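You operate a simulated robot arm through the tools that you are given. There is no shell and no other tool. Be economical: measure what you need, move in short steps, check, and stop when the job is done.

The job below is to be done with a simulated two-armed robot. You get a single attempt, and the scene is never put back.

Task
The bike says LOW: swap in the orange battery from the tin and switch the bike on.
Fine: the old one goes in the tin's spare pocket; shut tin and cover.
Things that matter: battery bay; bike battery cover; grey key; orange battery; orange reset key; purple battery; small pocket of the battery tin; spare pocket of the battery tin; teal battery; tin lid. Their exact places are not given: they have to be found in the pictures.

The check looks at the end state, three seconds after you hand in, the way a careful person would. Anything else that was tipped, shoved, dropped, spilled or broken makes it a failure. A push-on lid holds only when it is set on centred and level and pressed home; a screw cap is set on level and turned clockwise until tight.

Robot
Two 6-joint arms with two-finger grippers on one trunk, on a base that drives. Base frame: it is fixed to the floor where the robot stands at the start and does not move with it; the origin is under the middle of the robot, x ahead of it, y to its left, z up. Lengths are in m, angles in degrees, forces in N, time in s.
The left shoulder is at the start at [0.06, 0.143, 0.9], the right one opposite. With the tool pointing down near the work surface each hand reaches from about 0.32 to 0.72 m from the robot's upright axis, wherever it stands, measured 20 degrees to its own side. Places, roughly: battery bay [0.8, -1.5, 1]; bike battery cover [0.8, -1.5, 1.1]; grey key [1.1, -1.5, 1.3]; orange reset key [1.1, -1.5, 1.3]; small pocket of the battery tin [0.6, 0, 0.8]; spare pocket of the battery tin [0.5, 0, 0.8]; teal battery [0.75, -1.5, 1]; tin lid [0.5, 0, 0.9]. Payload 2.45 kg a hand.
Tool frame (each hand has its own): the origin (TCP) lies between the finger pads and is the grasp point; the fingertips stand 0.026 m ahead of it; z points along the fingers, y is the line along which they close. Largest opening 0.096 m; the body of the gripper starts 0.069 m behind the TCP.
Orientation is that of the tool frame in the base frame, as [roll, pitch, yaw] about the fixed x, y, z axes, in that order (R = Rz(yaw) Ry(pitch) Rx(roll)). With the fingers straight down and closing along the base's y, the tool's x points along the base's -x, its y along +y and its z along -z.

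Tools
- The arms move only by the tool move_arm. It takes "left_motion", "right_motion" or both (then of equal length, played together; a hand with none holds still); each is a list of rows, each a list of 6 numbers: the shift along the tool's x, y, z in units of 50 mm (1.0 is 50 mm), then the turn, a rotation vector about the tool's x, y, z in units of 8 degrees (1.0 is 8 degrees). In form: [[dx, dy, dz, wx, wy, wz], ...]. A call has 1 to 10 rows; each row shifts and turns the commanded pose from where the row before left it, along the tool's axes as they then stand. "left_gripper" and "right_gripper" are, for a hand that has rows, the finger opening in m, from 0 to 0.096, set as the call begins (left out, the last holds). A call with a number of a shift or a turn outside -1 to 1 is refused whole. Rows are played at 5 a second. More than 0.05 m and 8.6 degrees between two rows, or a gripper value outside its range, and nothing of the call is played. Where a pose cannot be reached the arm comes as near as it can. A force on the tool above 70 N (or 10 N above the force at the start of the call, whichever is more), or a blocked arm, ends the call early, and 0.2 s more pass. The fingers move at their own pace and stop on an object; they squeeze with about 40 N. The grip force told is the motor's: it shows also when the fingers shut on nothing. Time passes only in rows, and 0.2 s behind the last, so rows that do not move let the fingers close. The reply holds the time, the measured pose of the TCP, the force on the tool along the base axes, the opening and the grip force, in the units named above and with some noise, with the torque about the TCP (base axes, N m) and any sound that the robot's microphone picked up, and new pictures: "pictures" is both (left out), scene, wrist or none (wrist: the cameras of the hands that moved).
- Cameras (640 x 400 px; columns grow to the right, rows downward): "scene" is now at [0.1358, -0, 1.4976]; the picture's right is [0.01, -1.00, 0.00], its down [-0.79, -0.01, -0.61] and it looks along [0.61, 0.01, -0.79] (base axes); focal length 249 px, centre (320, 200). "left" rides on the left gripper at [0.082, -0.003, -0.098] in its tool frame; the picture's right is [0.04, 1.00, 0.00], its down [-0.73, 0.03, -0.68] and it looks along [-0.68, 0.03, 0.73] (tool axes); focal length 256 px, centre (320, 200). "right" rides on the right gripper at [0.082, 0.003, -0.098] in its tool frame; the picture's right is [-0.04, 1.00, 0.00], its down [-0.73, -0.03, -0.68] and it looks along [-0.68, -0.03, 0.73] (tool axes); focal length 256 px, centre (320, 200).
- lift_body(by): slides the trunk up (or, below 0, down) by that many m; the arms and the scene camera ride with it, the base frame stays. It gives what a move gives, with no picture.
- base_move(legs): drives the robot by 1 to 6 legs, each [ahead, turn to the left] in m and degrees, along the robot's own axes; the way and the turn of a leg run together, so that a leg with both is an arc; at most 1.5 m and 180 degrees a leg. The arms and the cameras ride along, it lands a little off, and it stops where it bumps. It gives what a move gives, and a new picture of the scene camera.
- turn_head(pan, tilt): turns the head with the scene camera to pan (to the left, within 86 degrees either way) and tilt (down, from -29 to 69), counted from straight ahead of the robot. It gives what a move gives, and a new picture of the scene camera.
- pixel_to_xyz(camera, pixels): for up to 12 pixels [column, row] of the newest picture of that camera ("zoom" is the newest enlarged one), the place [x, y, z] in the base frame of the surface seen there, good to about 0.003 m. No time passes.
- zoom(camera, box): a new picture of the part [left, top, right, bottom] of that camera's present view, enlarged. No time passes.
- job_done(): hands the job in; it is judged then, once.

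Keep the steps short. Do not move on a guess: measure, check each grasp and each placing, and mend mistakes. In all there are 80 turns and 260 pictures (those below and enlarged ones count). Leave the grippers open and the arms clear of the work at the hand-in unless told otherwise, and finish with a single line.

The tools are called after "Call:" as a command line: name --argument value ..., lists and objects as JSON in quotes. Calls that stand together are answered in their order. move_arm: Moves the arms, as the interface text tells. Its arguments: {"type":"object","properties":{"left_motion":{"type":"array","items":{"type":"array","items":{"type":"number"}}},"left_gripper":{"type":"number"},"right_motion":{"type":"array","items":{"type":"array","items":{"type":"number"}}},"right_gripper":{"type":"number"},"pictures":{"type":"string","enum":["both","scene","wrist","none"]}},"required":[]} The other tools are called the same way: lift_body (by) slides the trunk up or down; base_move (legs) drives the base; turn_head (pan, tilt) turns the head that bears the scene camera; pixel_to_xyz (camera, pixels) gives the place of the surface under pixels of a picture; zoom (camera, box) takes an enlarged picture of a part of a camera's view; job_done () hands the job in.

At the start:

```text
time_s: 0.0
left_eef_pos: [0.4409, 0.2542, 1.135]
left_tcp_rot: [-180.0, 0.1, 179.9]
left_force: [0.3, -0.5, 0.1]
left_ft_torque: [0.01, 0.02, -0.01]
left_opening: 0.0961
left_grasp_force: 0.0
right_eef_pos: [0.431, -0.1688, 1.1455]
right_tcp_rot: [180.0, -0.1, 179.9]
right_force: [-0.5, -0.7, 0.4]
right_ft_torque: [0.01, 0.02, -0.01]
right_opening: 0.096
right_grasp_force: 0.0
trunk travel left (down, up): [-0.525, 0.065]
robot x, y, heading: [-0.0014, -0.004, -0.2]
head pan, tilt: [0.6, 52.6]
```

scene: 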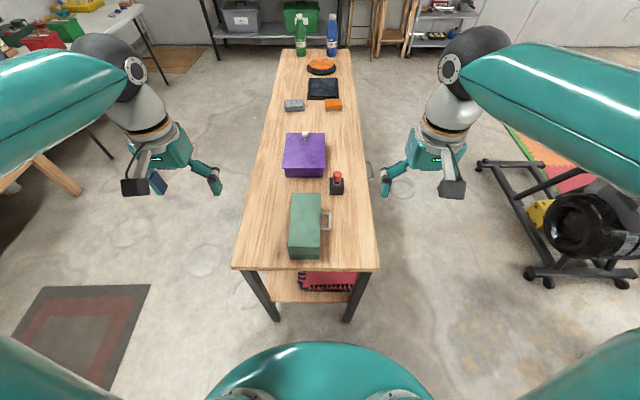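
right: 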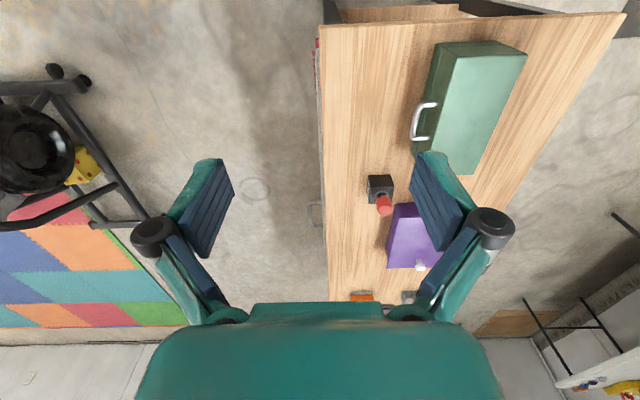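
left: 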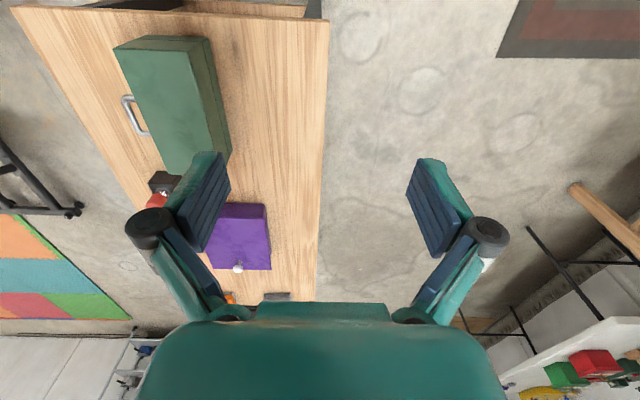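

I see a bench with a green tin (about 305,225) and a purple box (about 305,155). I'll zoom in on the bench and turn the head toward the bike on the right.

Call:
zoom --camera "scene" --box '[220, 30, 400, 280]'

Call:
pixel_to_xyz --camera "scene" --pixels '[[293, 196], [320, 196], [288, 248], [318, 248], [328, 222], [337, 177], [305, 140], [305, 134], [305, 170], [255, 250], [368, 250], [325, 252]]'

Call:
turn_head --pan -62 --tilt 25

```text
1.60 times, centred on (310, 155) of scene
```

zoom: 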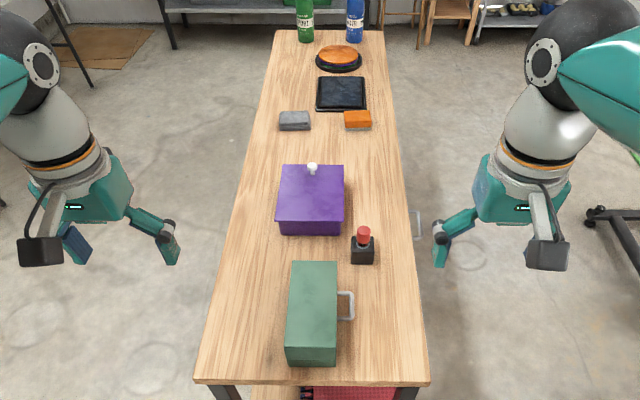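

```text
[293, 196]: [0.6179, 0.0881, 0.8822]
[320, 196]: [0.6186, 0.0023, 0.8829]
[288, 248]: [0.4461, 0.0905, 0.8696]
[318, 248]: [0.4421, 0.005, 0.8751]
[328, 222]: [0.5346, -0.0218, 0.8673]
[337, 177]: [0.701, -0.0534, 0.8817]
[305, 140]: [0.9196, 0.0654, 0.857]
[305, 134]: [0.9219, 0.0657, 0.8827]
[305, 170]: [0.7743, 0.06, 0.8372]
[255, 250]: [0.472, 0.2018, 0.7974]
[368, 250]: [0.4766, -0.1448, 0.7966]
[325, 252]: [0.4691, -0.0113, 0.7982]
```

```text
time_s: 1.3
left_eef_pos: [0.4403, 0.2544, 1.1345]
left_tcp_rot: [-180.0, 0.1, 179.9]
left_force: [0.1, 0.5, 0.3]
left_ft_torque: [-0.01, -0.03, 0.0]
left_opening: 0.096
left_grasp_force: 0.1
right_eef_pos: [0.4303, -0.1696, 1.1469]
right_tcp_rot: [180.0, 0.0, 179.8]
right_force: [0.5, -0.5, 1.2]
right_ft_torque: [-0.01, 0.02, -0.01]
right_opening: 0.096
right_grasp_force: 0.0
trunk travel left (down, up): [-0.525, 0.065]
robot x, y, heading: [-0.0026, 0.0049, 0.1]
head pan, tilt: [-62.0, 25.0]
```

scene: 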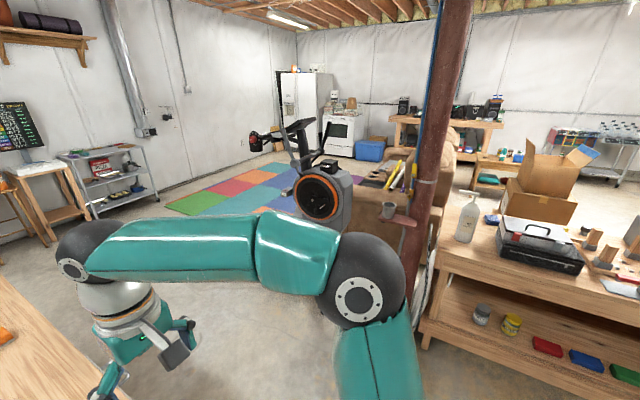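

The bike is around (325,185). I'll zoom in on it and measure a few points.

Call:
zoom --camera "scene" --box '[235, 105, 385, 235]'

Call:
pixel_to_xyz --camera "scene" --pixels '[[318, 195], [325, 165], [300, 125], [290, 135], [256, 140], [340, 200], [330, 170]]'

```text
3.08 times, centred on (310, 170) of scene
```

zoom: 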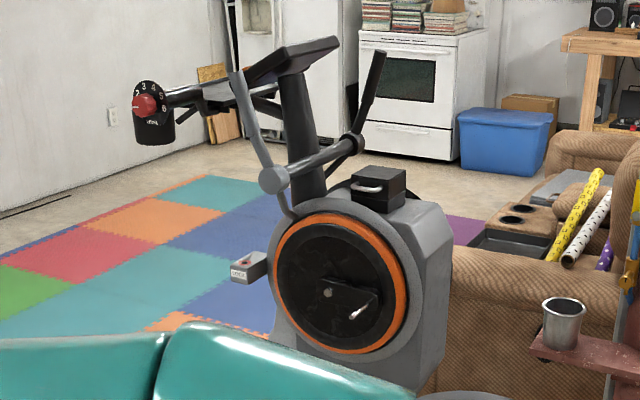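

```text
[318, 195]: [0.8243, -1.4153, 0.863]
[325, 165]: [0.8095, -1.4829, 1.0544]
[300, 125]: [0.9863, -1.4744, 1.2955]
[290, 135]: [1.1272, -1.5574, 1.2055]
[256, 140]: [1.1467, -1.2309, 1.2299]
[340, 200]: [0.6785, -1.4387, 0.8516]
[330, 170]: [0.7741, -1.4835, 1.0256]
```

The cover is a black box with a handle on top of the bike, near (0.8,-1.48,1.05). Next, a closer look at the tin through the wrist cameras.

Call:
zoom --camera "right" --box '[360, 20, 560, 280]'

Call:
zoom --camera "left" --box '[90, 20, 290, 280]'

Call:
pixel_to_xyz --camera "right" --pixels '[[433, 104], [415, 120], [417, 140], [428, 139], [436, 60], [418, 150], [442, 42], [526, 54], [476, 174], [462, 60], [424, 150], [432, 80]]'

```text
1.54 times, centred on (460, 150) of right
```

zoom: 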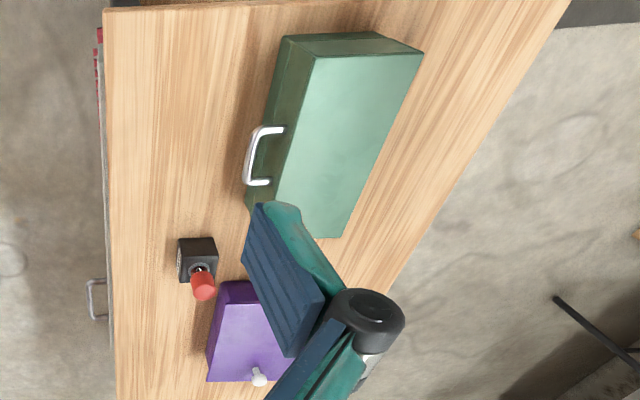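

```text
1.54 times, centred on (190, 150) of left
```

zoom: 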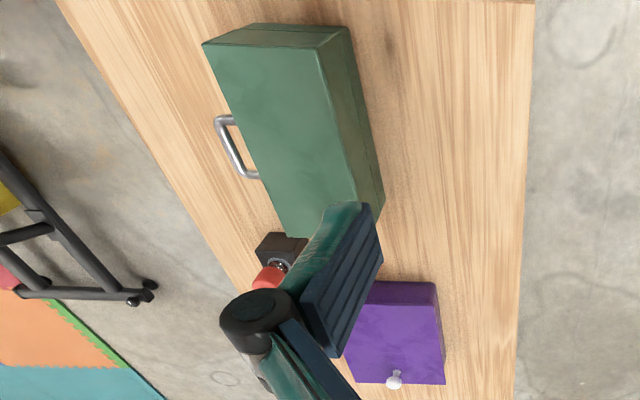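

```text
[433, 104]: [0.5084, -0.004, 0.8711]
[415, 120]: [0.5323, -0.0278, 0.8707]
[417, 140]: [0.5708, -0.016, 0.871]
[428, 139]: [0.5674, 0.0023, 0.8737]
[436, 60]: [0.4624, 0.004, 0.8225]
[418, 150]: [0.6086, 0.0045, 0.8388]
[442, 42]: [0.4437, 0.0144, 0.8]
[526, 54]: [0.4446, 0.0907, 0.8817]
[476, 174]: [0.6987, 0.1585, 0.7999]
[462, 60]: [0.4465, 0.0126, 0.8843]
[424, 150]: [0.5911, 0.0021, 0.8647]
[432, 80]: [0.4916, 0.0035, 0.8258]
```

The tin is green, with a bar handle on its right side (x≈0.51–0.57, y≈-0.025, z≈0.871) and a probable hinge on the left. I'll tip the right hand so its fingers point left and slightly down, and turn the head back to the tin.

Call:
move_arm --right_motion '[[0, 0, 0, -1, 0, 0], [0, 0, 0, -1, 0, 0], [0, 0, 0, -1, 0, 0], [0, 0, 0, -1, 0, 0], [0, 0, 0, -1, 0, 0], [0, 0, 0, -1, 0, 0], [0, 0, 0, -1, 0, 0], [0, 0, 0, -1, 0, 0]]' --right_gripper 0.05 --pictures "none"

Call:
turn_head --pan 0 --tilt 58

```text
time_s: 3.1
left_eef_pos: [0.4417, 0.2551, 1.1348]
left_tcp_rot: [180.0, 0.1, 180.0]
left_force: [0.3, -0.2, 0.2]
left_ft_torque: [-0.03, 0.04, 0.02]
left_opening: 0.0958
left_grasp_force: 0.0
right_eef_pos: [0.4308, -0.1692, 1.1477]
right_tcp_rot: [115.7, -0.1, -180.0]
right_force: [-0.2, 0.6, 0.2]
right_ft_torque: [0.01, 0.02, -0.02]
right_opening: 0.0502
right_grasp_force: 0.0
trunk travel left (down, up): [-0.525, 0.065]
robot x, y, heading: [0.0028, -0.0, -0.2]
head pan, tilt: [-62.0, 25.0]
```

```text
time_s: 4.5
left_eef_pos: [0.4408, 0.2543, 1.1366]
left_tcp_rot: [180.0, 0.2, 179.9]
left_force: [1.1, -0.3, 0.0]
left_ft_torque: [0.03, -0.02, -0.02]
left_opening: 0.0961
left_grasp_force: 0.0
right_eef_pos: [0.4312, -0.1693, 1.1472]
right_tcp_rot: [116.0, 0.1, 179.9]
right_force: [-0.1, 0.0, -0.9]
right_ft_torque: [0.02, 0.01, 0.05]
right_opening: 0.0501
right_grasp_force: 0.1
trunk travel left (down, up): [-0.525, 0.065]
robot x, y, heading: [-0.0011, 0.0002, -0.0]
head pan, tilt: [0.0, 58.0]
```

scene: 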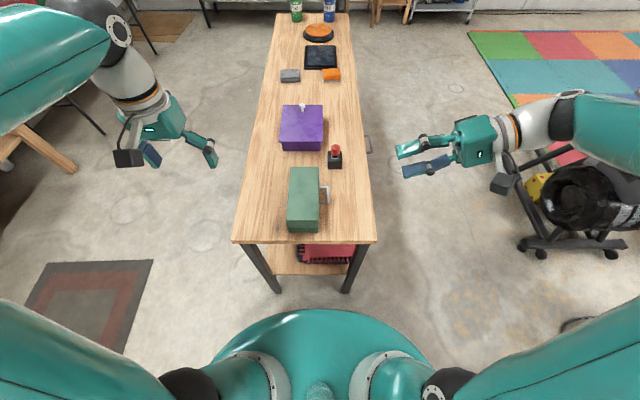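

The orientation is as planned. I'll move the right hand to just right of the handle.

Call:
move_arm --right_motion '[[-0.363, -0.63, 0.5, 0, 0, 0], [-0.363, -0.63, 0.5, 0, 0, 0], [-0.363, -0.63, 0.5, 0, 0, 0], [-0.363, -0.63, 0.5, 0, 0, 0], [-0.363, -0.63, 0.5, 0, 0, 0], [-0.363, -0.63, 0.5, 0, 0, 0]]'

Call:
pixel_to_xyz --camera "right" --pixels '[[320, 100], [320, 110], [320, 120], [320, 130], [320, 140], [280, 120], [360, 120]]'

```text
time_s: 5.8
left_eef_pos: [0.4415, 0.2537, 1.1348]
left_tcp_rot: [-180.0, 0.0, 179.9]
left_force: [0.2, 0.0, 0.6]
left_ft_torque: [0.02, 0.03, 0.01]
left_opening: 0.0959
left_grasp_force: 0.1
right_eef_pos: [0.5406, -0.1163, 0.9078]
right_tcp_rot: [116.0, -0.1, 179.9]
right_force: [0.5, 0.1, 0.2]
right_ft_torque: [-0.02, 0.02, 0.0]
right_opening: 0.05
right_grasp_force: 0.0
trunk travel left (down, up): [-0.525, 0.065]
robot x, y, heading: [0.001, 0.0025, 0.1]
head pan, tilt: [0.0, 58.0]
```

scene: 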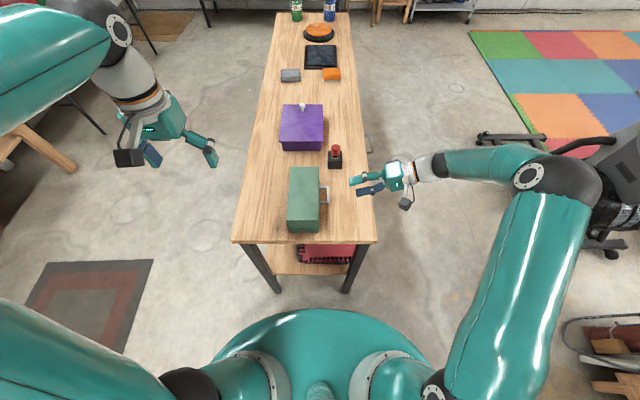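
right: 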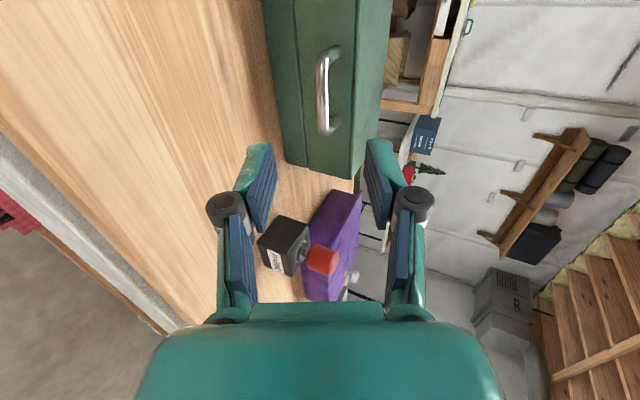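

```text
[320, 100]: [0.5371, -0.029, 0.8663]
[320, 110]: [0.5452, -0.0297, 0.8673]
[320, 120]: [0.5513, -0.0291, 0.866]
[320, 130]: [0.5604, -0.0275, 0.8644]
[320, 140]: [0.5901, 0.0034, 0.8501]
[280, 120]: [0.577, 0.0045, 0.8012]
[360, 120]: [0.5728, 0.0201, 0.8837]
```

Handle bar centre is about (0.54,-0.029,0.867). I'll advance about 0.08 m so the bar lies between the fingertips.

Call:
move_arm --right_motion '[[0, 0.02, 0.6, 0, 0, 0], [0, 0.02, 0.6, 0, 0, 0], [0, 0.0, 0.42, 0, 0, 0]]' --right_gripper 0.04

Call:
zoom --camera "scene" --box '[260, 140, 420, 250]'

```text
time_s: 6.7
left_eef_pos: [0.4425, 0.2559, 1.1345]
left_tcp_rot: [180.0, 0.1, 179.8]
left_force: [0.0, -0.2, 0.9]
left_ft_torque: [-0.01, 0.0, -0.01]
left_opening: 0.096
left_grasp_force: 0.0
right_eef_pos: [0.543, -0.0447, 0.8788]
right_tcp_rot: [116.0, -0.2, 179.9]
right_force: [0.0, 0.5, -0.1]
right_ft_torque: [-0.02, -0.05, -0.02]
right_opening: 0.04
right_grasp_force: 0.0
trunk travel left (down, up): [-0.525, 0.065]
robot x, y, heading: [-0.0009, -0.0001, 0.0]
head pan, tilt: [0.0, 58.0]
```

scene: 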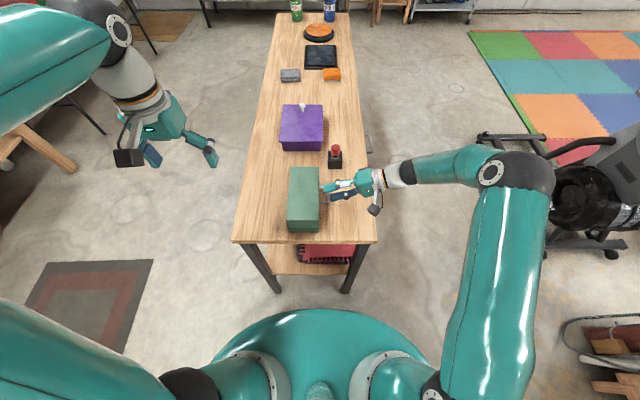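
right: 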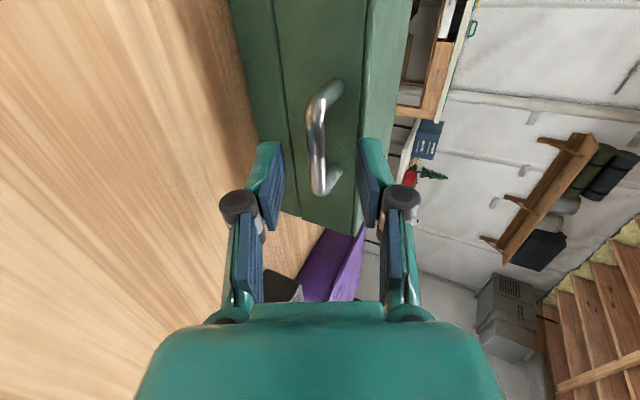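

```text
3.64 times, centred on (340, 195) of scene
```

zoom: 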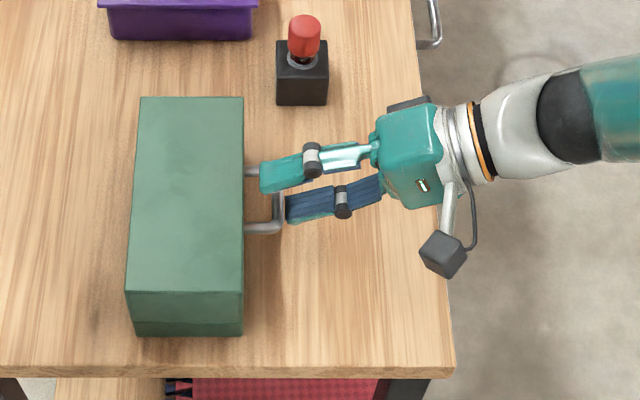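

The bar (315,145) lies between the fingers. I'll advance 6 mm and close.

Call:
move_arm --right_motion '[[0, 0, 0.12, 0, 0, 0]]' --right_gripper 0.04 --pictures "none"

Call:
move_arm --right_motion '[[0, 0, 0, 0, 0, 0], [0, 0, 0, 0, 0, 0], [0, 0, 0, 0, 0, 0]]' --right_gripper 0.0

```text
time_s: 7.0
left_eef_pos: [0.4405, 0.2546, 1.1347]
left_tcp_rot: [179.9, 0.0, 179.9]
left_force: [0.6, 0.3, -0.2]
left_ft_torque: [0.02, 0.03, -0.02]
left_opening: 0.0959
left_grasp_force: 0.1
right_eef_pos: [0.541, -0.0402, 0.875]
right_tcp_rot: [116.0, -0.2, 179.8]
right_force: [0.3, -0.3, -0.1]
right_ft_torque: [-0.01, -0.01, 0.01]
right_opening: 0.0399
right_grasp_force: 0.0
trunk travel left (down, up): [-0.525, 0.065]
robot x, y, heading: [-0.002, -0.0018, 0.1]
head pan, tilt: [0.0, 58.0]
```

```text
time_s: 7.8
left_eef_pos: [0.4403, 0.2545, 1.1354]
left_tcp_rot: [-179.9, 0.1, 179.9]
left_force: [-0.1, 0.5, -0.3]
left_ft_torque: [0.01, 0.01, -0.02]
left_opening: 0.0958
left_grasp_force: 0.1
right_eef_pos: [0.5403, -0.0403, 0.8741]
right_tcp_rot: [115.9, -0.1, -179.9]
right_force: [-1.1, 0.1, -1.2]
right_ft_torque: [-0.05, -0.45, 0.14]
right_opening: 0.0093
right_grasp_force: 37.1
trunk travel left (down, up): [-0.525, 0.065]
robot x, y, heading: [0.0031, -0.0019, -0.1]
head pan, tilt: [0.0, 58.0]
```

scene: 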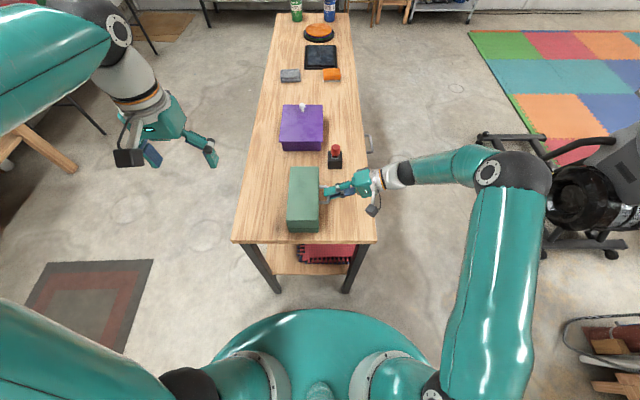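
right: 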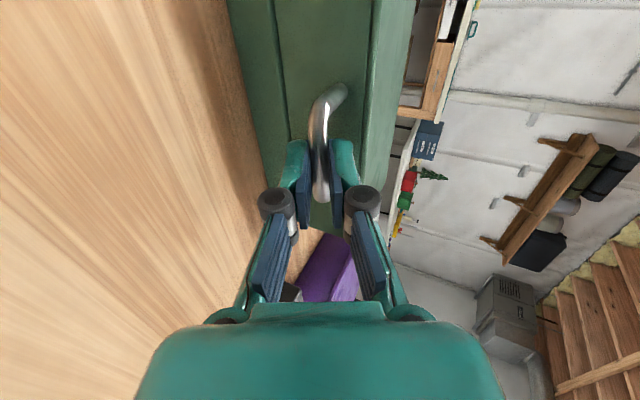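

Gripped (opening 9 mm). I'll swing the bar up on an arc about the left edge by 16° and look, to see whether the lid is hinged.

Call:
move_arm --right_motion '[[0, 0.371, -0.071, 1, 0, 0], [0, 0.371, -0.071, 1, 0, 0]]' --right_gripper 0.0

Call:
zoom --camera "scene" --box '[260, 140, 420, 250]'

```text
time_s: 8.4
left_eef_pos: [0.4428, 0.257, 1.1339]
left_tcp_rot: [-179.9, 0.0, 179.9]
left_force: [0.3, 0.2, 0.1]
left_ft_torque: [-0.03, 0.01, -0.01]
left_opening: 0.0958
left_grasp_force: 0.0
right_eef_pos: [0.5417, -0.0251, 0.9096]
right_tcp_rot: [132.2, -0.1, -179.9]
right_force: [9.1, 23.4, -13.5]
right_ft_torque: [0.12, -0.88, -0.19]
right_opening: 0.0094
right_grasp_force: 36.7
trunk travel left (down, up): [-0.525, 0.065]
robot x, y, heading: [0.0024, -0.0003, 0.2]
head pan, tilt: [0.0, 58.0]
```

scene: 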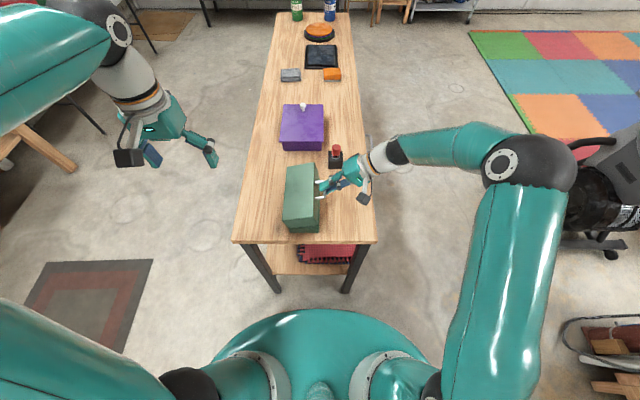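
right: 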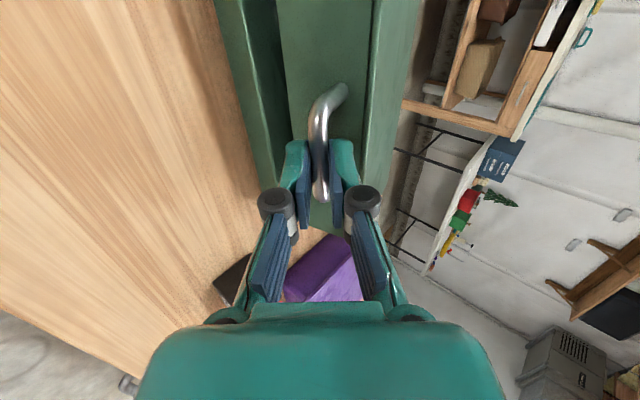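

```text
3.64 times, centred on (340, 195) of scene
```

zoom: 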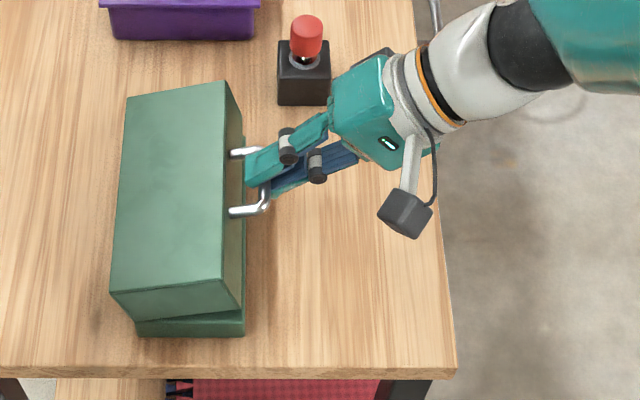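

The lid is hinged on the left edge, with some side strain (23 N toward +y). I'll continue the arc with a small correction toward +y.

Call:
move_arm --right_motion '[[0, 0.4, 0.03, 1, 0, 0], [0, 0.364, -0.03, 1, 0, 0]]' --right_gripper 0.0 --pictures "none"

Call:
zoom --camera "scene" --box '[260, 140, 420, 250]'

```text
time_s: 9.1
left_eef_pos: [0.4401, 0.2536, 1.1358]
left_tcp_rot: [-180.0, 0.1, 179.9]
left_force: [-0.3, 0.9, -0.1]
left_ft_torque: [-0.02, 0.0, -0.05]
left_opening: 0.0959
left_grasp_force: 0.1
right_eef_pos: [0.5407, 0.0008, 0.9391]
right_tcp_rot: [148.1, 0.2, 179.8]
right_force: [2.5, -5.3, 7.1]
right_ft_torque: [0.13, -0.46, 0.23]
right_opening: 0.0095
right_grasp_force: 37.3
trunk travel left (down, up): [-0.525, 0.065]
robot x, y, heading: [0.0002, -0.0009, 0.4]
head pan, tilt: [0.0, 58.0]
```

```text
3.64 times, centred on (340, 195) of scene
```

zoom: 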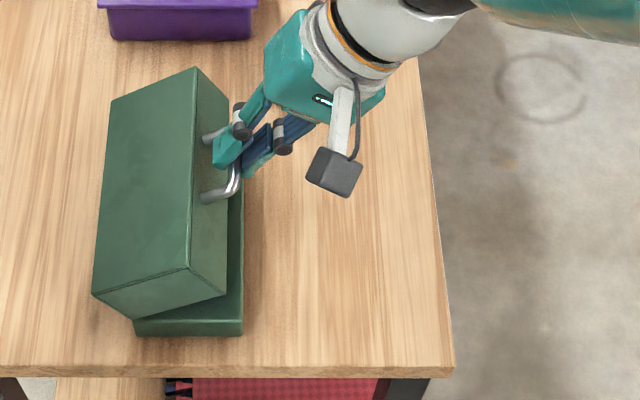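

Forces are low now. I'll continue the arc.

Call:
move_arm --right_motion '[[0, 0.365, -0.045, 1, 0, 0], [0, 0.365, -0.045, 1, 0, 0], [0, 0.365, -0.045, 1, 0, 0], [0, 0.365, -0.045, 1, 0, 0]]' --right_gripper 0.0

Call:
zoom --camera "scene" --box '[260, 140, 420, 250]'

```text
time_s: 10.1
left_eef_pos: [0.4405, 0.2544, 1.1348]
left_tcp_rot: [-180.0, 0.1, 179.9]
left_force: [0.6, 0.9, -0.1]
left_ft_torque: [-0.05, -0.04, -0.02]
left_opening: 0.0962
left_grasp_force: 0.0
right_eef_pos: [0.5413, 0.0659, 0.9712]
right_tcp_rot: [179.9, 0.6, 179.9]
right_force: [21.1, -4.1, 25.6]
right_ft_torque: [-0.11, -0.65, 0.5]
right_opening: 0.0097
right_grasp_force: 37.2
trunk travel left (down, up): [-0.525, 0.065]
robot x, y, heading: [-0.0005, 0.0008, 0.1]
head pan, tilt: [0.0, 58.0]
```

scene: 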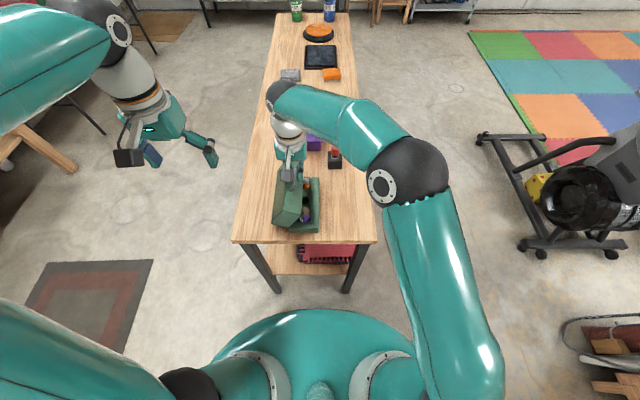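
right: 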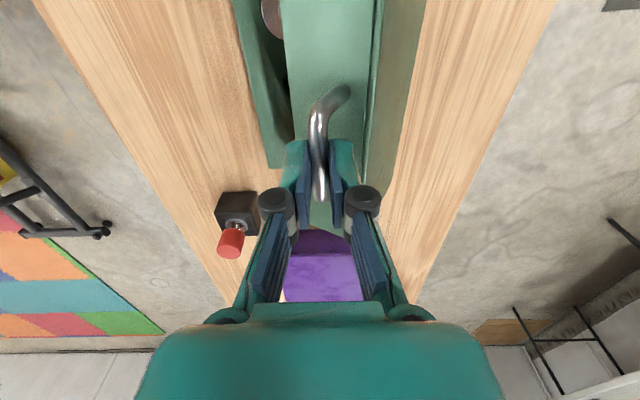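

```text
3.64 times, centred on (340, 195) of scene
```

zoom: 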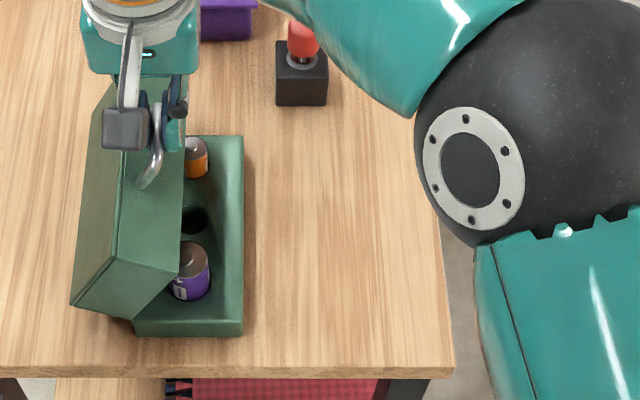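

The lid is about 64° open. I can see the orange battery at the far end, the purple one at the near end and an empty pocket between. I'll relieve the strain and open further, past vertical.

Call:
move_arm --right_motion '[[-0.04, 0.365, -0.1, 1, 0, 0], [0, 0.365, -0.06, 1, 0, 0], [0, 0.365, -0.045, 1, 0, 0]]' --right_gripper 0.0 --pictures "none"

Call:
zoom --camera "scene" --box '[260, 140, 420, 250]'

```text
time_s: 10.9
left_eef_pos: [0.4403, 0.254, 1.134]
left_tcp_rot: [-179.9, 0.1, 179.9]
left_force: [-1.3, 0.4, 0.3]
left_ft_torque: [-0.01, -0.02, -0.01]
left_opening: 0.096
left_grasp_force: 0.0
right_eef_pos: [0.5641, 0.0287, 0.9403]
right_tcp_rot: [-158.4, -3.2, 170.5]
right_force: [-1.7, -0.3, -0.4]
right_ft_torque: [0.03, -0.03, 0.01]
right_opening: 0.0001
right_grasp_force: 29.0
right hand out of reach, approached as far as the arm can: row 3
trunk travel left (down, up): [-0.525, 0.065]
robot x, y, heading: [-0.0024, -0.0015, 0.0]
head pan, tilt: [0.0, 58.0]
stopped in row 3 (right hand): the arm was blocked; the commanded pose is now the measured one
```

```text
3.64 times, centred on (340, 195) of scene
```

zoom: 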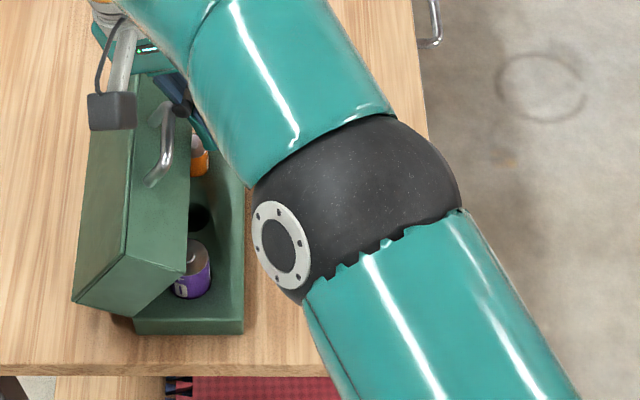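

The right hand reached its limit and slipped off the handle. I'll look before moving.

Call:
zoom --camera "right" --box '[0, 0, 640, 400]'

Call:
zoom --camera "left" --box '[0, 0, 320, 300]'

```text
1.00 times, centred on (320, 200) of right (not enlarged: the box is as wide or as high as the picture)
```

zoom: 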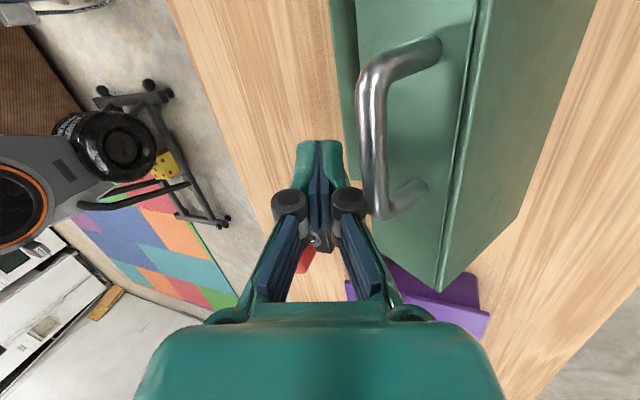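

```text
1.33 times, centred on (160, 150) of left
```

zoom: 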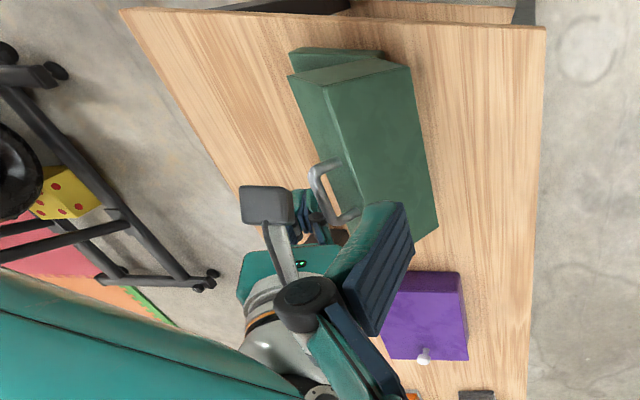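

The fingers are on the right/under side of the handle, and the lid stands at about 60°. I'll rotate the hand back so the fingers point left, into the lid's underside. The body swings clear to the right.

Call:
move_arm --right_motion '[[0, -0.2, 0, -1, 0, 0], [0, -0.2, 0, -1, 0, 0], [0, 0, 0, -1, 0, 0], [0, 0, 0, -1, 0, 0], [0, 0, 0, -1, 0, 0]]' --right_gripper 0.0

Call:
zoom --camera "scene" --box '[260, 140, 420, 250]'

```text
time_s: 12.1
left_eef_pos: [0.4409, 0.255, 1.1351]
left_tcp_rot: [-180.0, 0.1, 179.9]
left_force: [0.0, -0.5, 0.4]
left_ft_torque: [-0.02, -0.03, 0.0]
left_opening: 0.0958
left_grasp_force: 0.0
right_eef_pos: [0.5596, 0.0107, 0.9464]
right_tcp_rot: [161.6, -3.3, 170.6]
right_force: [0.5, -0.1, 0.2]
right_ft_torque: [0.0, -0.02, -0.02]
right_opening: 0.0002
right_grasp_force: 28.4
trunk travel left (down, up): [-0.525, 0.065]
robot x, y, heading: [0.0033, -0.0025, -0.1]
head pan, tilt: [0.0, 58.0]
```

scene: 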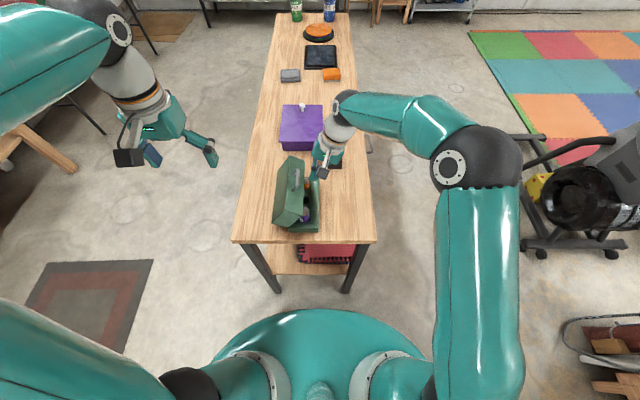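
right: 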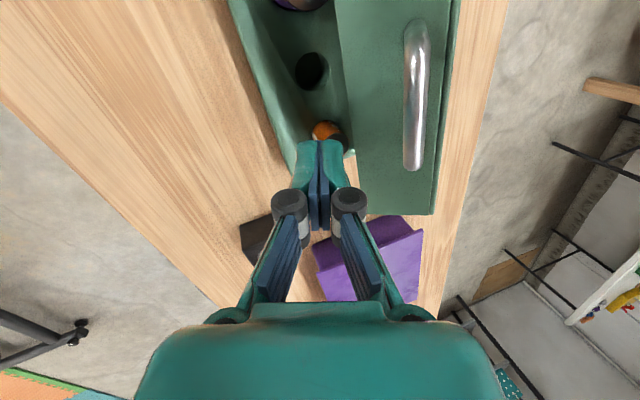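

```text
3.64 times, centred on (340, 195) of scene
```

zoom: 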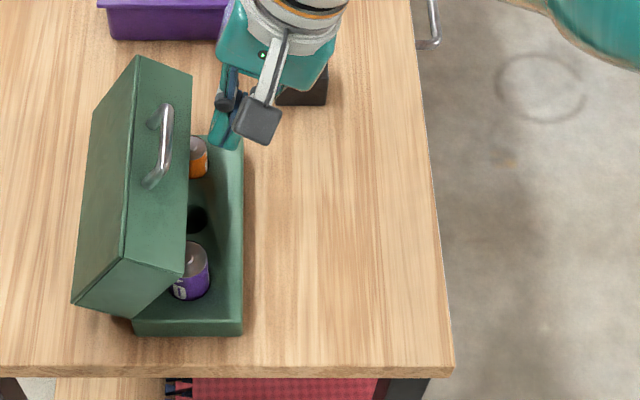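

The lid stays open on its own. I'll measure the lid rim and batteries, and keep rotating the hand to point left.

Call:
pixel_to_xyz --camera "zoom" --pixels '[[190, 75], [183, 270], [120, 262], [140, 55], [165, 150], [193, 220], [198, 148], [193, 250], [240, 330], [75, 305], [217, 155], [237, 140]]'

Call:
move_arm --right_motion '[[0, -0.1, 0, -1, 0, 0], [0, -0.1, 0, -1, 0, 0], [0, -0.1, 0, -1, 0, 0], [0, -0.1, 0, -1, 0, 0]]' --right_gripper 0.0

```text
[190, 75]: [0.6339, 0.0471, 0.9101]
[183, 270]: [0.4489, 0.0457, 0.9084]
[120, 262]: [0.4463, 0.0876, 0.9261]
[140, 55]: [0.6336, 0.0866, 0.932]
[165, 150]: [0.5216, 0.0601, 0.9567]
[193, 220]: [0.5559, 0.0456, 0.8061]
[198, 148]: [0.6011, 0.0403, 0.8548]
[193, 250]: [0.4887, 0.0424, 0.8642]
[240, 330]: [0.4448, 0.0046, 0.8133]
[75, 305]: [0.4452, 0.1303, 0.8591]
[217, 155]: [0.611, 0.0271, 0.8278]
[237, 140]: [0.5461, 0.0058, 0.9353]
```

```text
time_s: 13.1
left_eef_pos: [0.442, 0.2537, 1.1352]
left_tcp_rot: [-180.0, 0.1, -180.0]
left_force: [0.0, -0.5, 0.5]
left_ft_torque: [0.04, 0.0, 0.0]
left_opening: 0.0959
left_grasp_force: 0.0
right_eef_pos: [0.5568, -0.0057, 0.9373]
right_tcp_rot: [129.6, -3.3, 170.5]
right_force: [0.5, -0.8, 0.6]
right_ft_torque: [0.01, 0.0, -0.06]
right_opening: 0.0
right_grasp_force: 28.4
trunk travel left (down, up): [-0.525, 0.065]
robot x, y, heading: [0.0004, 0.001, -0.2]
head pan, tilt: [0.0, 58.0]
```

scene: 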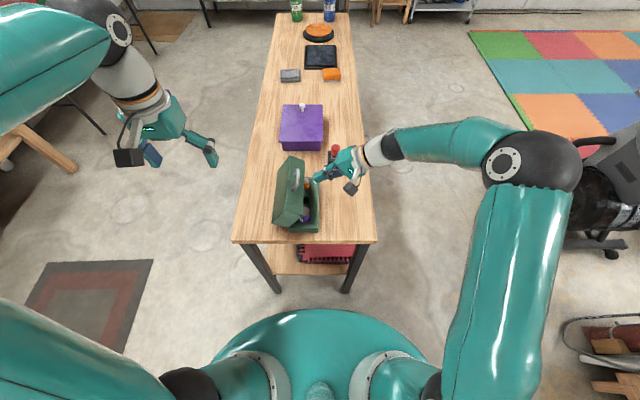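
right: 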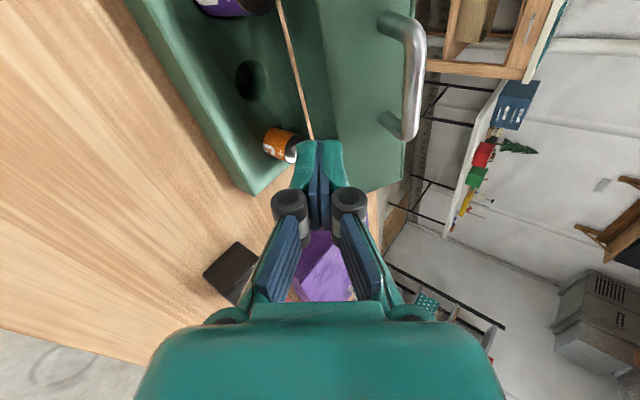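

The lid's front rim is at y≈0.046, z≈0.909. I'll push it left and up with the closed fingertips.

Call:
move_arm --right_motion '[[0, 0.226, 0.646, 0, 0, 0], [0, 0.32, 0.17, 0, 0, 0], [0, 0.32, 0.17, 0, 0, 0], [0, 0.32, 0.17, 0, 0, 0]]' --right_gripper 0.0

Call:
zoom --camera "scene" --box '[260, 140, 420, 250]'

```text
time_s: 14.1
left_eef_pos: [0.4411, 0.2545, 1.1362]
left_tcp_rot: [180.0, 0.2, 179.9]
left_force: [0.3, 0.7, -0.8]
left_ft_torque: [-0.04, 0.02, -0.01]
left_opening: 0.0961
left_grasp_force: 0.0
right_eef_pos: [0.5711, 0.0752, 0.9467]
right_tcp_rot: [129.7, -3.3, 170.7]
right_force: [-0.5, -0.2, 0.1]
right_ft_torque: [-0.03, 0.01, 0.03]
right_opening: 0.0
right_grasp_force: 28.3
trunk travel left (down, up): [-0.525, 0.065]
robot x, y, heading: [0.0007, -0.0017, 0.1]
head pan, tilt: [0.0, 58.0]
```

scene: 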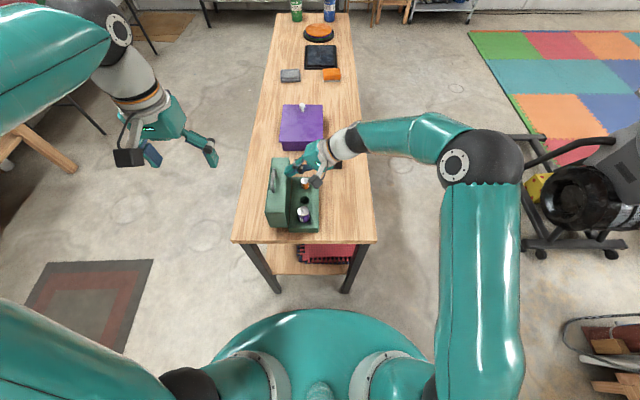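
right: 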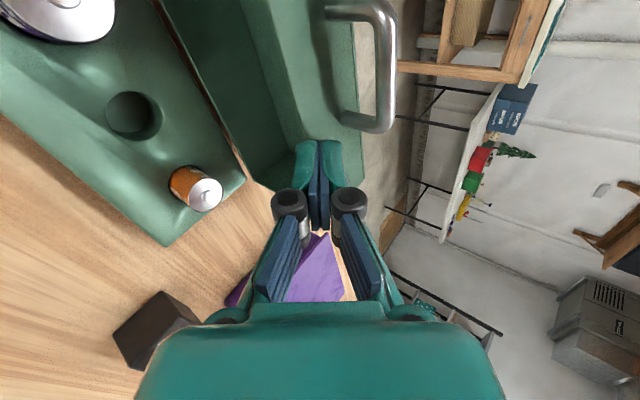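

```text
3.64 times, centred on (340, 195) of scene
```

zoom: 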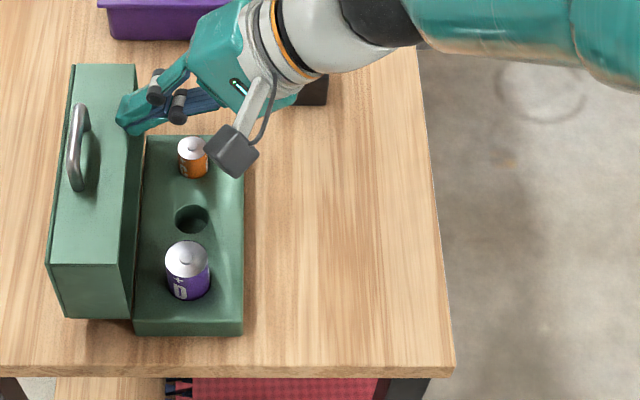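

The lid is now about upright and stays. I'll back the right hand out and open the gripper.

Call:
move_arm --right_motion '[[0, 0, -1, 0, 0, 0], [0, 0, -1, 0, 0, 0], [0, 0, -1, 1, 0, 0], [0, 0, 0, 1, 0, 0], [0, 0, 0, 1, 0, 0], [0, 0, 0, 1, 0, 0], [0, 0, 0, 1, 0, 0], [0, 0, 0, 1, 0, 0]]' --right_gripper 0.0

Call:
zoom --camera "scene" --box '[260, 160, 360, 240]'

Call:
zoom --camera "left" --box '[60, 20, 260, 220]'

```text
time_s: 15.9
left_eef_pos: [0.4417, 0.2555, 1.1363]
left_tcp_rot: [-179.9, 0.1, 179.9]
left_force: [-0.2, -0.4, 0.3]
left_ft_torque: [-0.01, -0.03, -0.03]
left_opening: 0.0958
left_grasp_force: 0.1
right_eef_pos: [0.5576, -0.0386, 1.0407]
right_tcp_rot: [177.8, -3.3, 170.7]
right_force: [0.3, 0.6, 0.1]
right_ft_torque: [-0.01, 0.0, 0.01]
right_opening: 0.0003
right_grasp_force: 28.7
trunk travel left (down, up): [-0.525, 0.065]
robot x, y, heading: [-0.0015, 0.0025, 0.3]
head pan, tilt: [0.0, 58.0]
```

scene: 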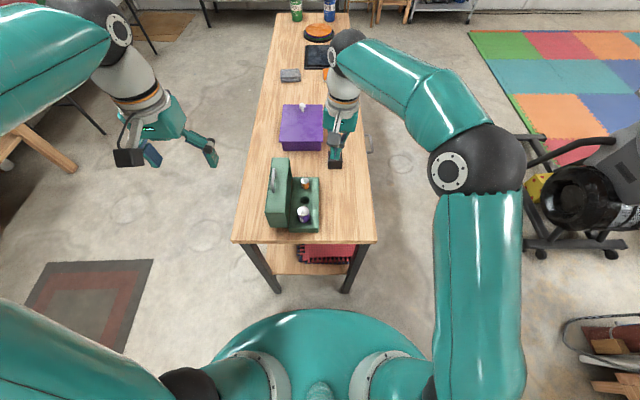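
right: 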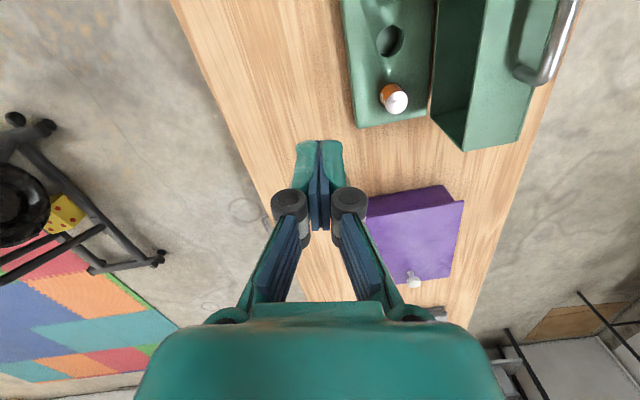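

```text
5.00 times, centred on (310, 200) of scene
```

zoom: 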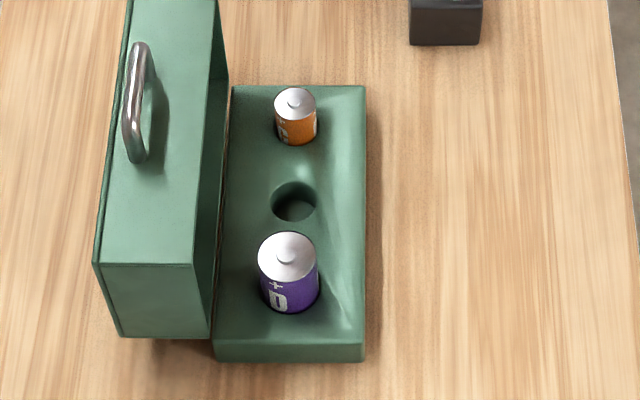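

```text
2.00 times, centred on (160, 120) of left
```

zoom: 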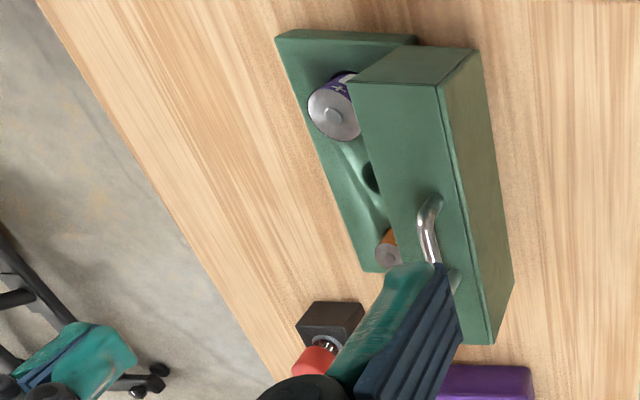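

Now I'll measure the batteries and the spare pocket.

Call:
pixel_to_xyz --camera "scene" --pixels '[[305, 179], [306, 181], [303, 182], [308, 182], [306, 186], [306, 200], [302, 200], [309, 200], [304, 211], [306, 204]]'

Call:
pixel_to_xyz --camera "right" --pixels '[[397, 101], [384, 92], [407, 103], [393, 88], [388, 41], [378, 41], [403, 41], [410, 90], [430, 95], [434, 60]]'

```text
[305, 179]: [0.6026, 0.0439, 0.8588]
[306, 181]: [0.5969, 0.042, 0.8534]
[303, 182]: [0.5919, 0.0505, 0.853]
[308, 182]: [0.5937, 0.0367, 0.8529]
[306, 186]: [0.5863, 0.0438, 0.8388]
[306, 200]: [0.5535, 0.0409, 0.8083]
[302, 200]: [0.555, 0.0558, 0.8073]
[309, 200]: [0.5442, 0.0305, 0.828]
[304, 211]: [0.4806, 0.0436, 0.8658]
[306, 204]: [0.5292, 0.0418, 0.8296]
```

```text
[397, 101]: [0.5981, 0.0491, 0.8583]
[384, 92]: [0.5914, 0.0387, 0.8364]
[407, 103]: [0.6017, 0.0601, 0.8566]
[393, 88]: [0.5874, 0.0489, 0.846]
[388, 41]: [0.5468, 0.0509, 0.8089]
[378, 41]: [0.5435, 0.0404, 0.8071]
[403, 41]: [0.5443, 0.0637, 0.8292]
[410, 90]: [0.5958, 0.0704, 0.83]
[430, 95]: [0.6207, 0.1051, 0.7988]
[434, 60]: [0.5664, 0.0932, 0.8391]
```

Orange battery: centre (0.600,0.044), top z≈0.855, tray surface 0.829. Spare pocket: centre (0.548,0.044). The fingers should close along x to stay clear of the lid, so I'll turn the right hand about its axis.

Call:
move_arm --right_motion '[[0, 0, -0.2, 0, 0, -1], [0, 0, -0.2, 0, 0, -1], [0, 0, 0, 0, 0, -1], [0, 0, 0, 0, 0, -1], [0, 0, 0, 0, 0, -1], [0, 0, 0, 0, 0, -1], [0, 0, 0, 0, 0, -1], [0, 0, 0, 0, 0, -1], [0, 0, 0, 0, 0, -1], [0, 0, 0, 0, 0, -1]]' --right_gripper 0.05 --pictures "none"

```text
time_s: 18.1
left_eef_pos: [0.4413, 0.2536, 1.1357]
left_tcp_rot: [180.0, 0.1, 179.9]
left_force: [0.4, -0.1, -0.9]
left_ft_torque: [0.0, 0.04, -0.01]
left_opening: 0.0961
left_grasp_force: 0.1
right_eef_pos: [0.5587, -0.0407, 1.0607]
right_tcp_rot: [176.4, 1.8, -109.3]
right_force: [-0.1, 0.1, -0.2]
right_ft_torque: [-0.01, -0.01, -0.02]
right_opening: 0.05
right_grasp_force: 0.2
trunk travel left (down, up): [-0.525, 0.065]
robot x, y, heading: [-0.0014, 0.0031, -0.2]
head pan, tilt: [0.0, 58.0]
```

Call:
move_arm --right_motion '[[0, 0, 0, 0.15, 0.075, -0.8], [0, 0, 0, 0.15, 0.075, -0.8], [0, 0, 0, 0.15, 0.075, -0.8], [-0.565, -0.275, 0.33, 0, 0, 0], [-0.565, -0.275, 0.33, 0, 0, 0], [-0.565, -0.275, 0.34, 0, 0, 0]]' --right_gripper 0.05

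```text
time_s: 19.5
left_eef_pos: [0.4421, 0.2552, 1.1362]
left_tcp_rot: [-179.9, 0.0, -180.0]
left_force: [0.0, -0.5, 0.7]
left_ft_torque: [-0.04, 0.03, 0.02]
left_opening: 0.0959
left_grasp_force: 0.1
right_eef_pos: [0.6, 0.0465, 1.0128]
right_tcp_rot: [-179.8, 0.6, -90.3]
right_force: [-0.2, 0.2, 0.1]
right_ft_torque: [-0.02, 0.06, 0.01]
right_opening: 0.05
right_grasp_force: 0.1
trunk travel left (down, up): [-0.525, 0.065]
robot x, y, heading: [0.0018, 0.0007, 0.1]
head pan, tilt: [0.0, 58.0]
```

scene: 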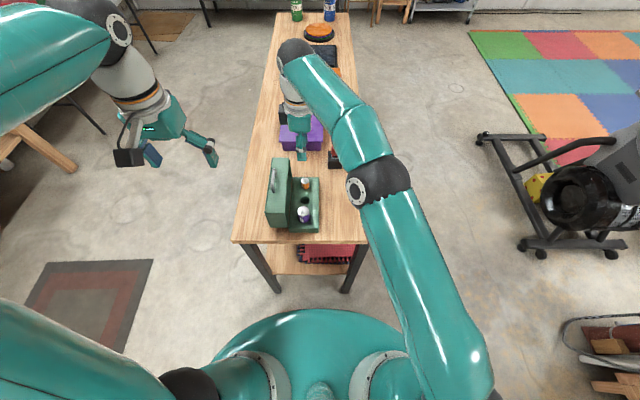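
right: 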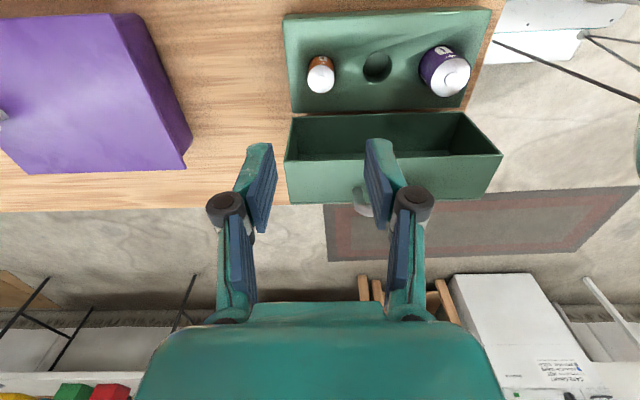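

The orange battery (320,72) is aligned with the finger plane. I'll go down 0.1 m and check.

Call:
move_arm --right_motion '[[0.02, 0, 0.67, 0, 0, 0], [0.02, 0, 0.67, 0, 0, 0], [0.01, 0, 0.66, 0, 0, 0]]' --right_gripper 0.05

Call:
zoom --camera "scene" --box '[250, 140, 370, 240]'

Call:
pixel_to_xyz --camera "right" --pixels '[[320, 110], [320, 100], [310, 105], [330, 105], [320, 90]]'

```text
time_s: 20.3
left_eef_pos: [0.4418, 0.2545, 1.1355]
left_tcp_rot: [180.0, 0.1, 179.9]
left_force: [-0.1, -0.2, 0.1]
left_ft_torque: [0.01, -0.03, -0.01]
left_opening: 0.0959
left_grasp_force: 0.1
right_eef_pos: [0.6012, 0.0434, 0.9105]
right_tcp_rot: [-179.5, 0.5, -90.2]
right_force: [-0.5, -0.1, -0.1]
right_ft_torque: [0.02, -0.01, -0.01]
right_opening: 0.0503
right_grasp_force: 0.0
trunk travel left (down, up): [-0.525, 0.065]
robot x, y, heading: [-0.0024, 0.0001, 0.2]
head pan, tilt: [0.0, 58.0]
```

scene: 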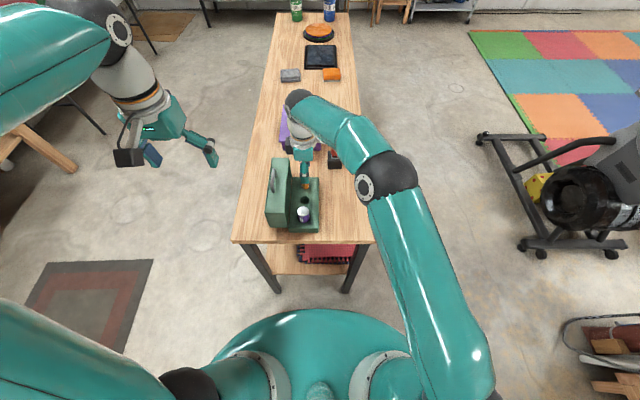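
right: 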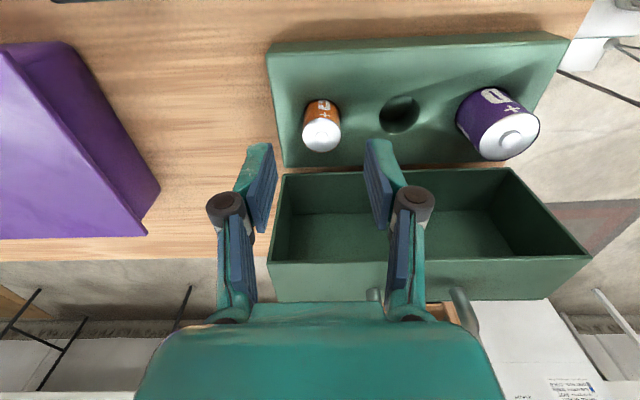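

```text
4.00 times, centred on (310, 190) of scene
```

zoom: 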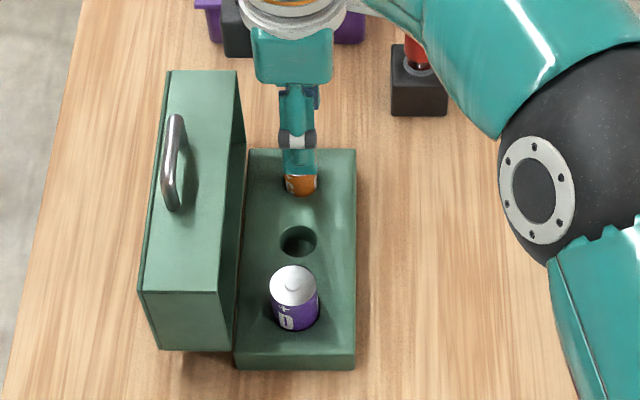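

```text
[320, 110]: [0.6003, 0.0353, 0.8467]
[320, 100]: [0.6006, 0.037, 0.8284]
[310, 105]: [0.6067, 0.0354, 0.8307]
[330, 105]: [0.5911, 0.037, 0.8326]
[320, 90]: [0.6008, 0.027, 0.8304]
```

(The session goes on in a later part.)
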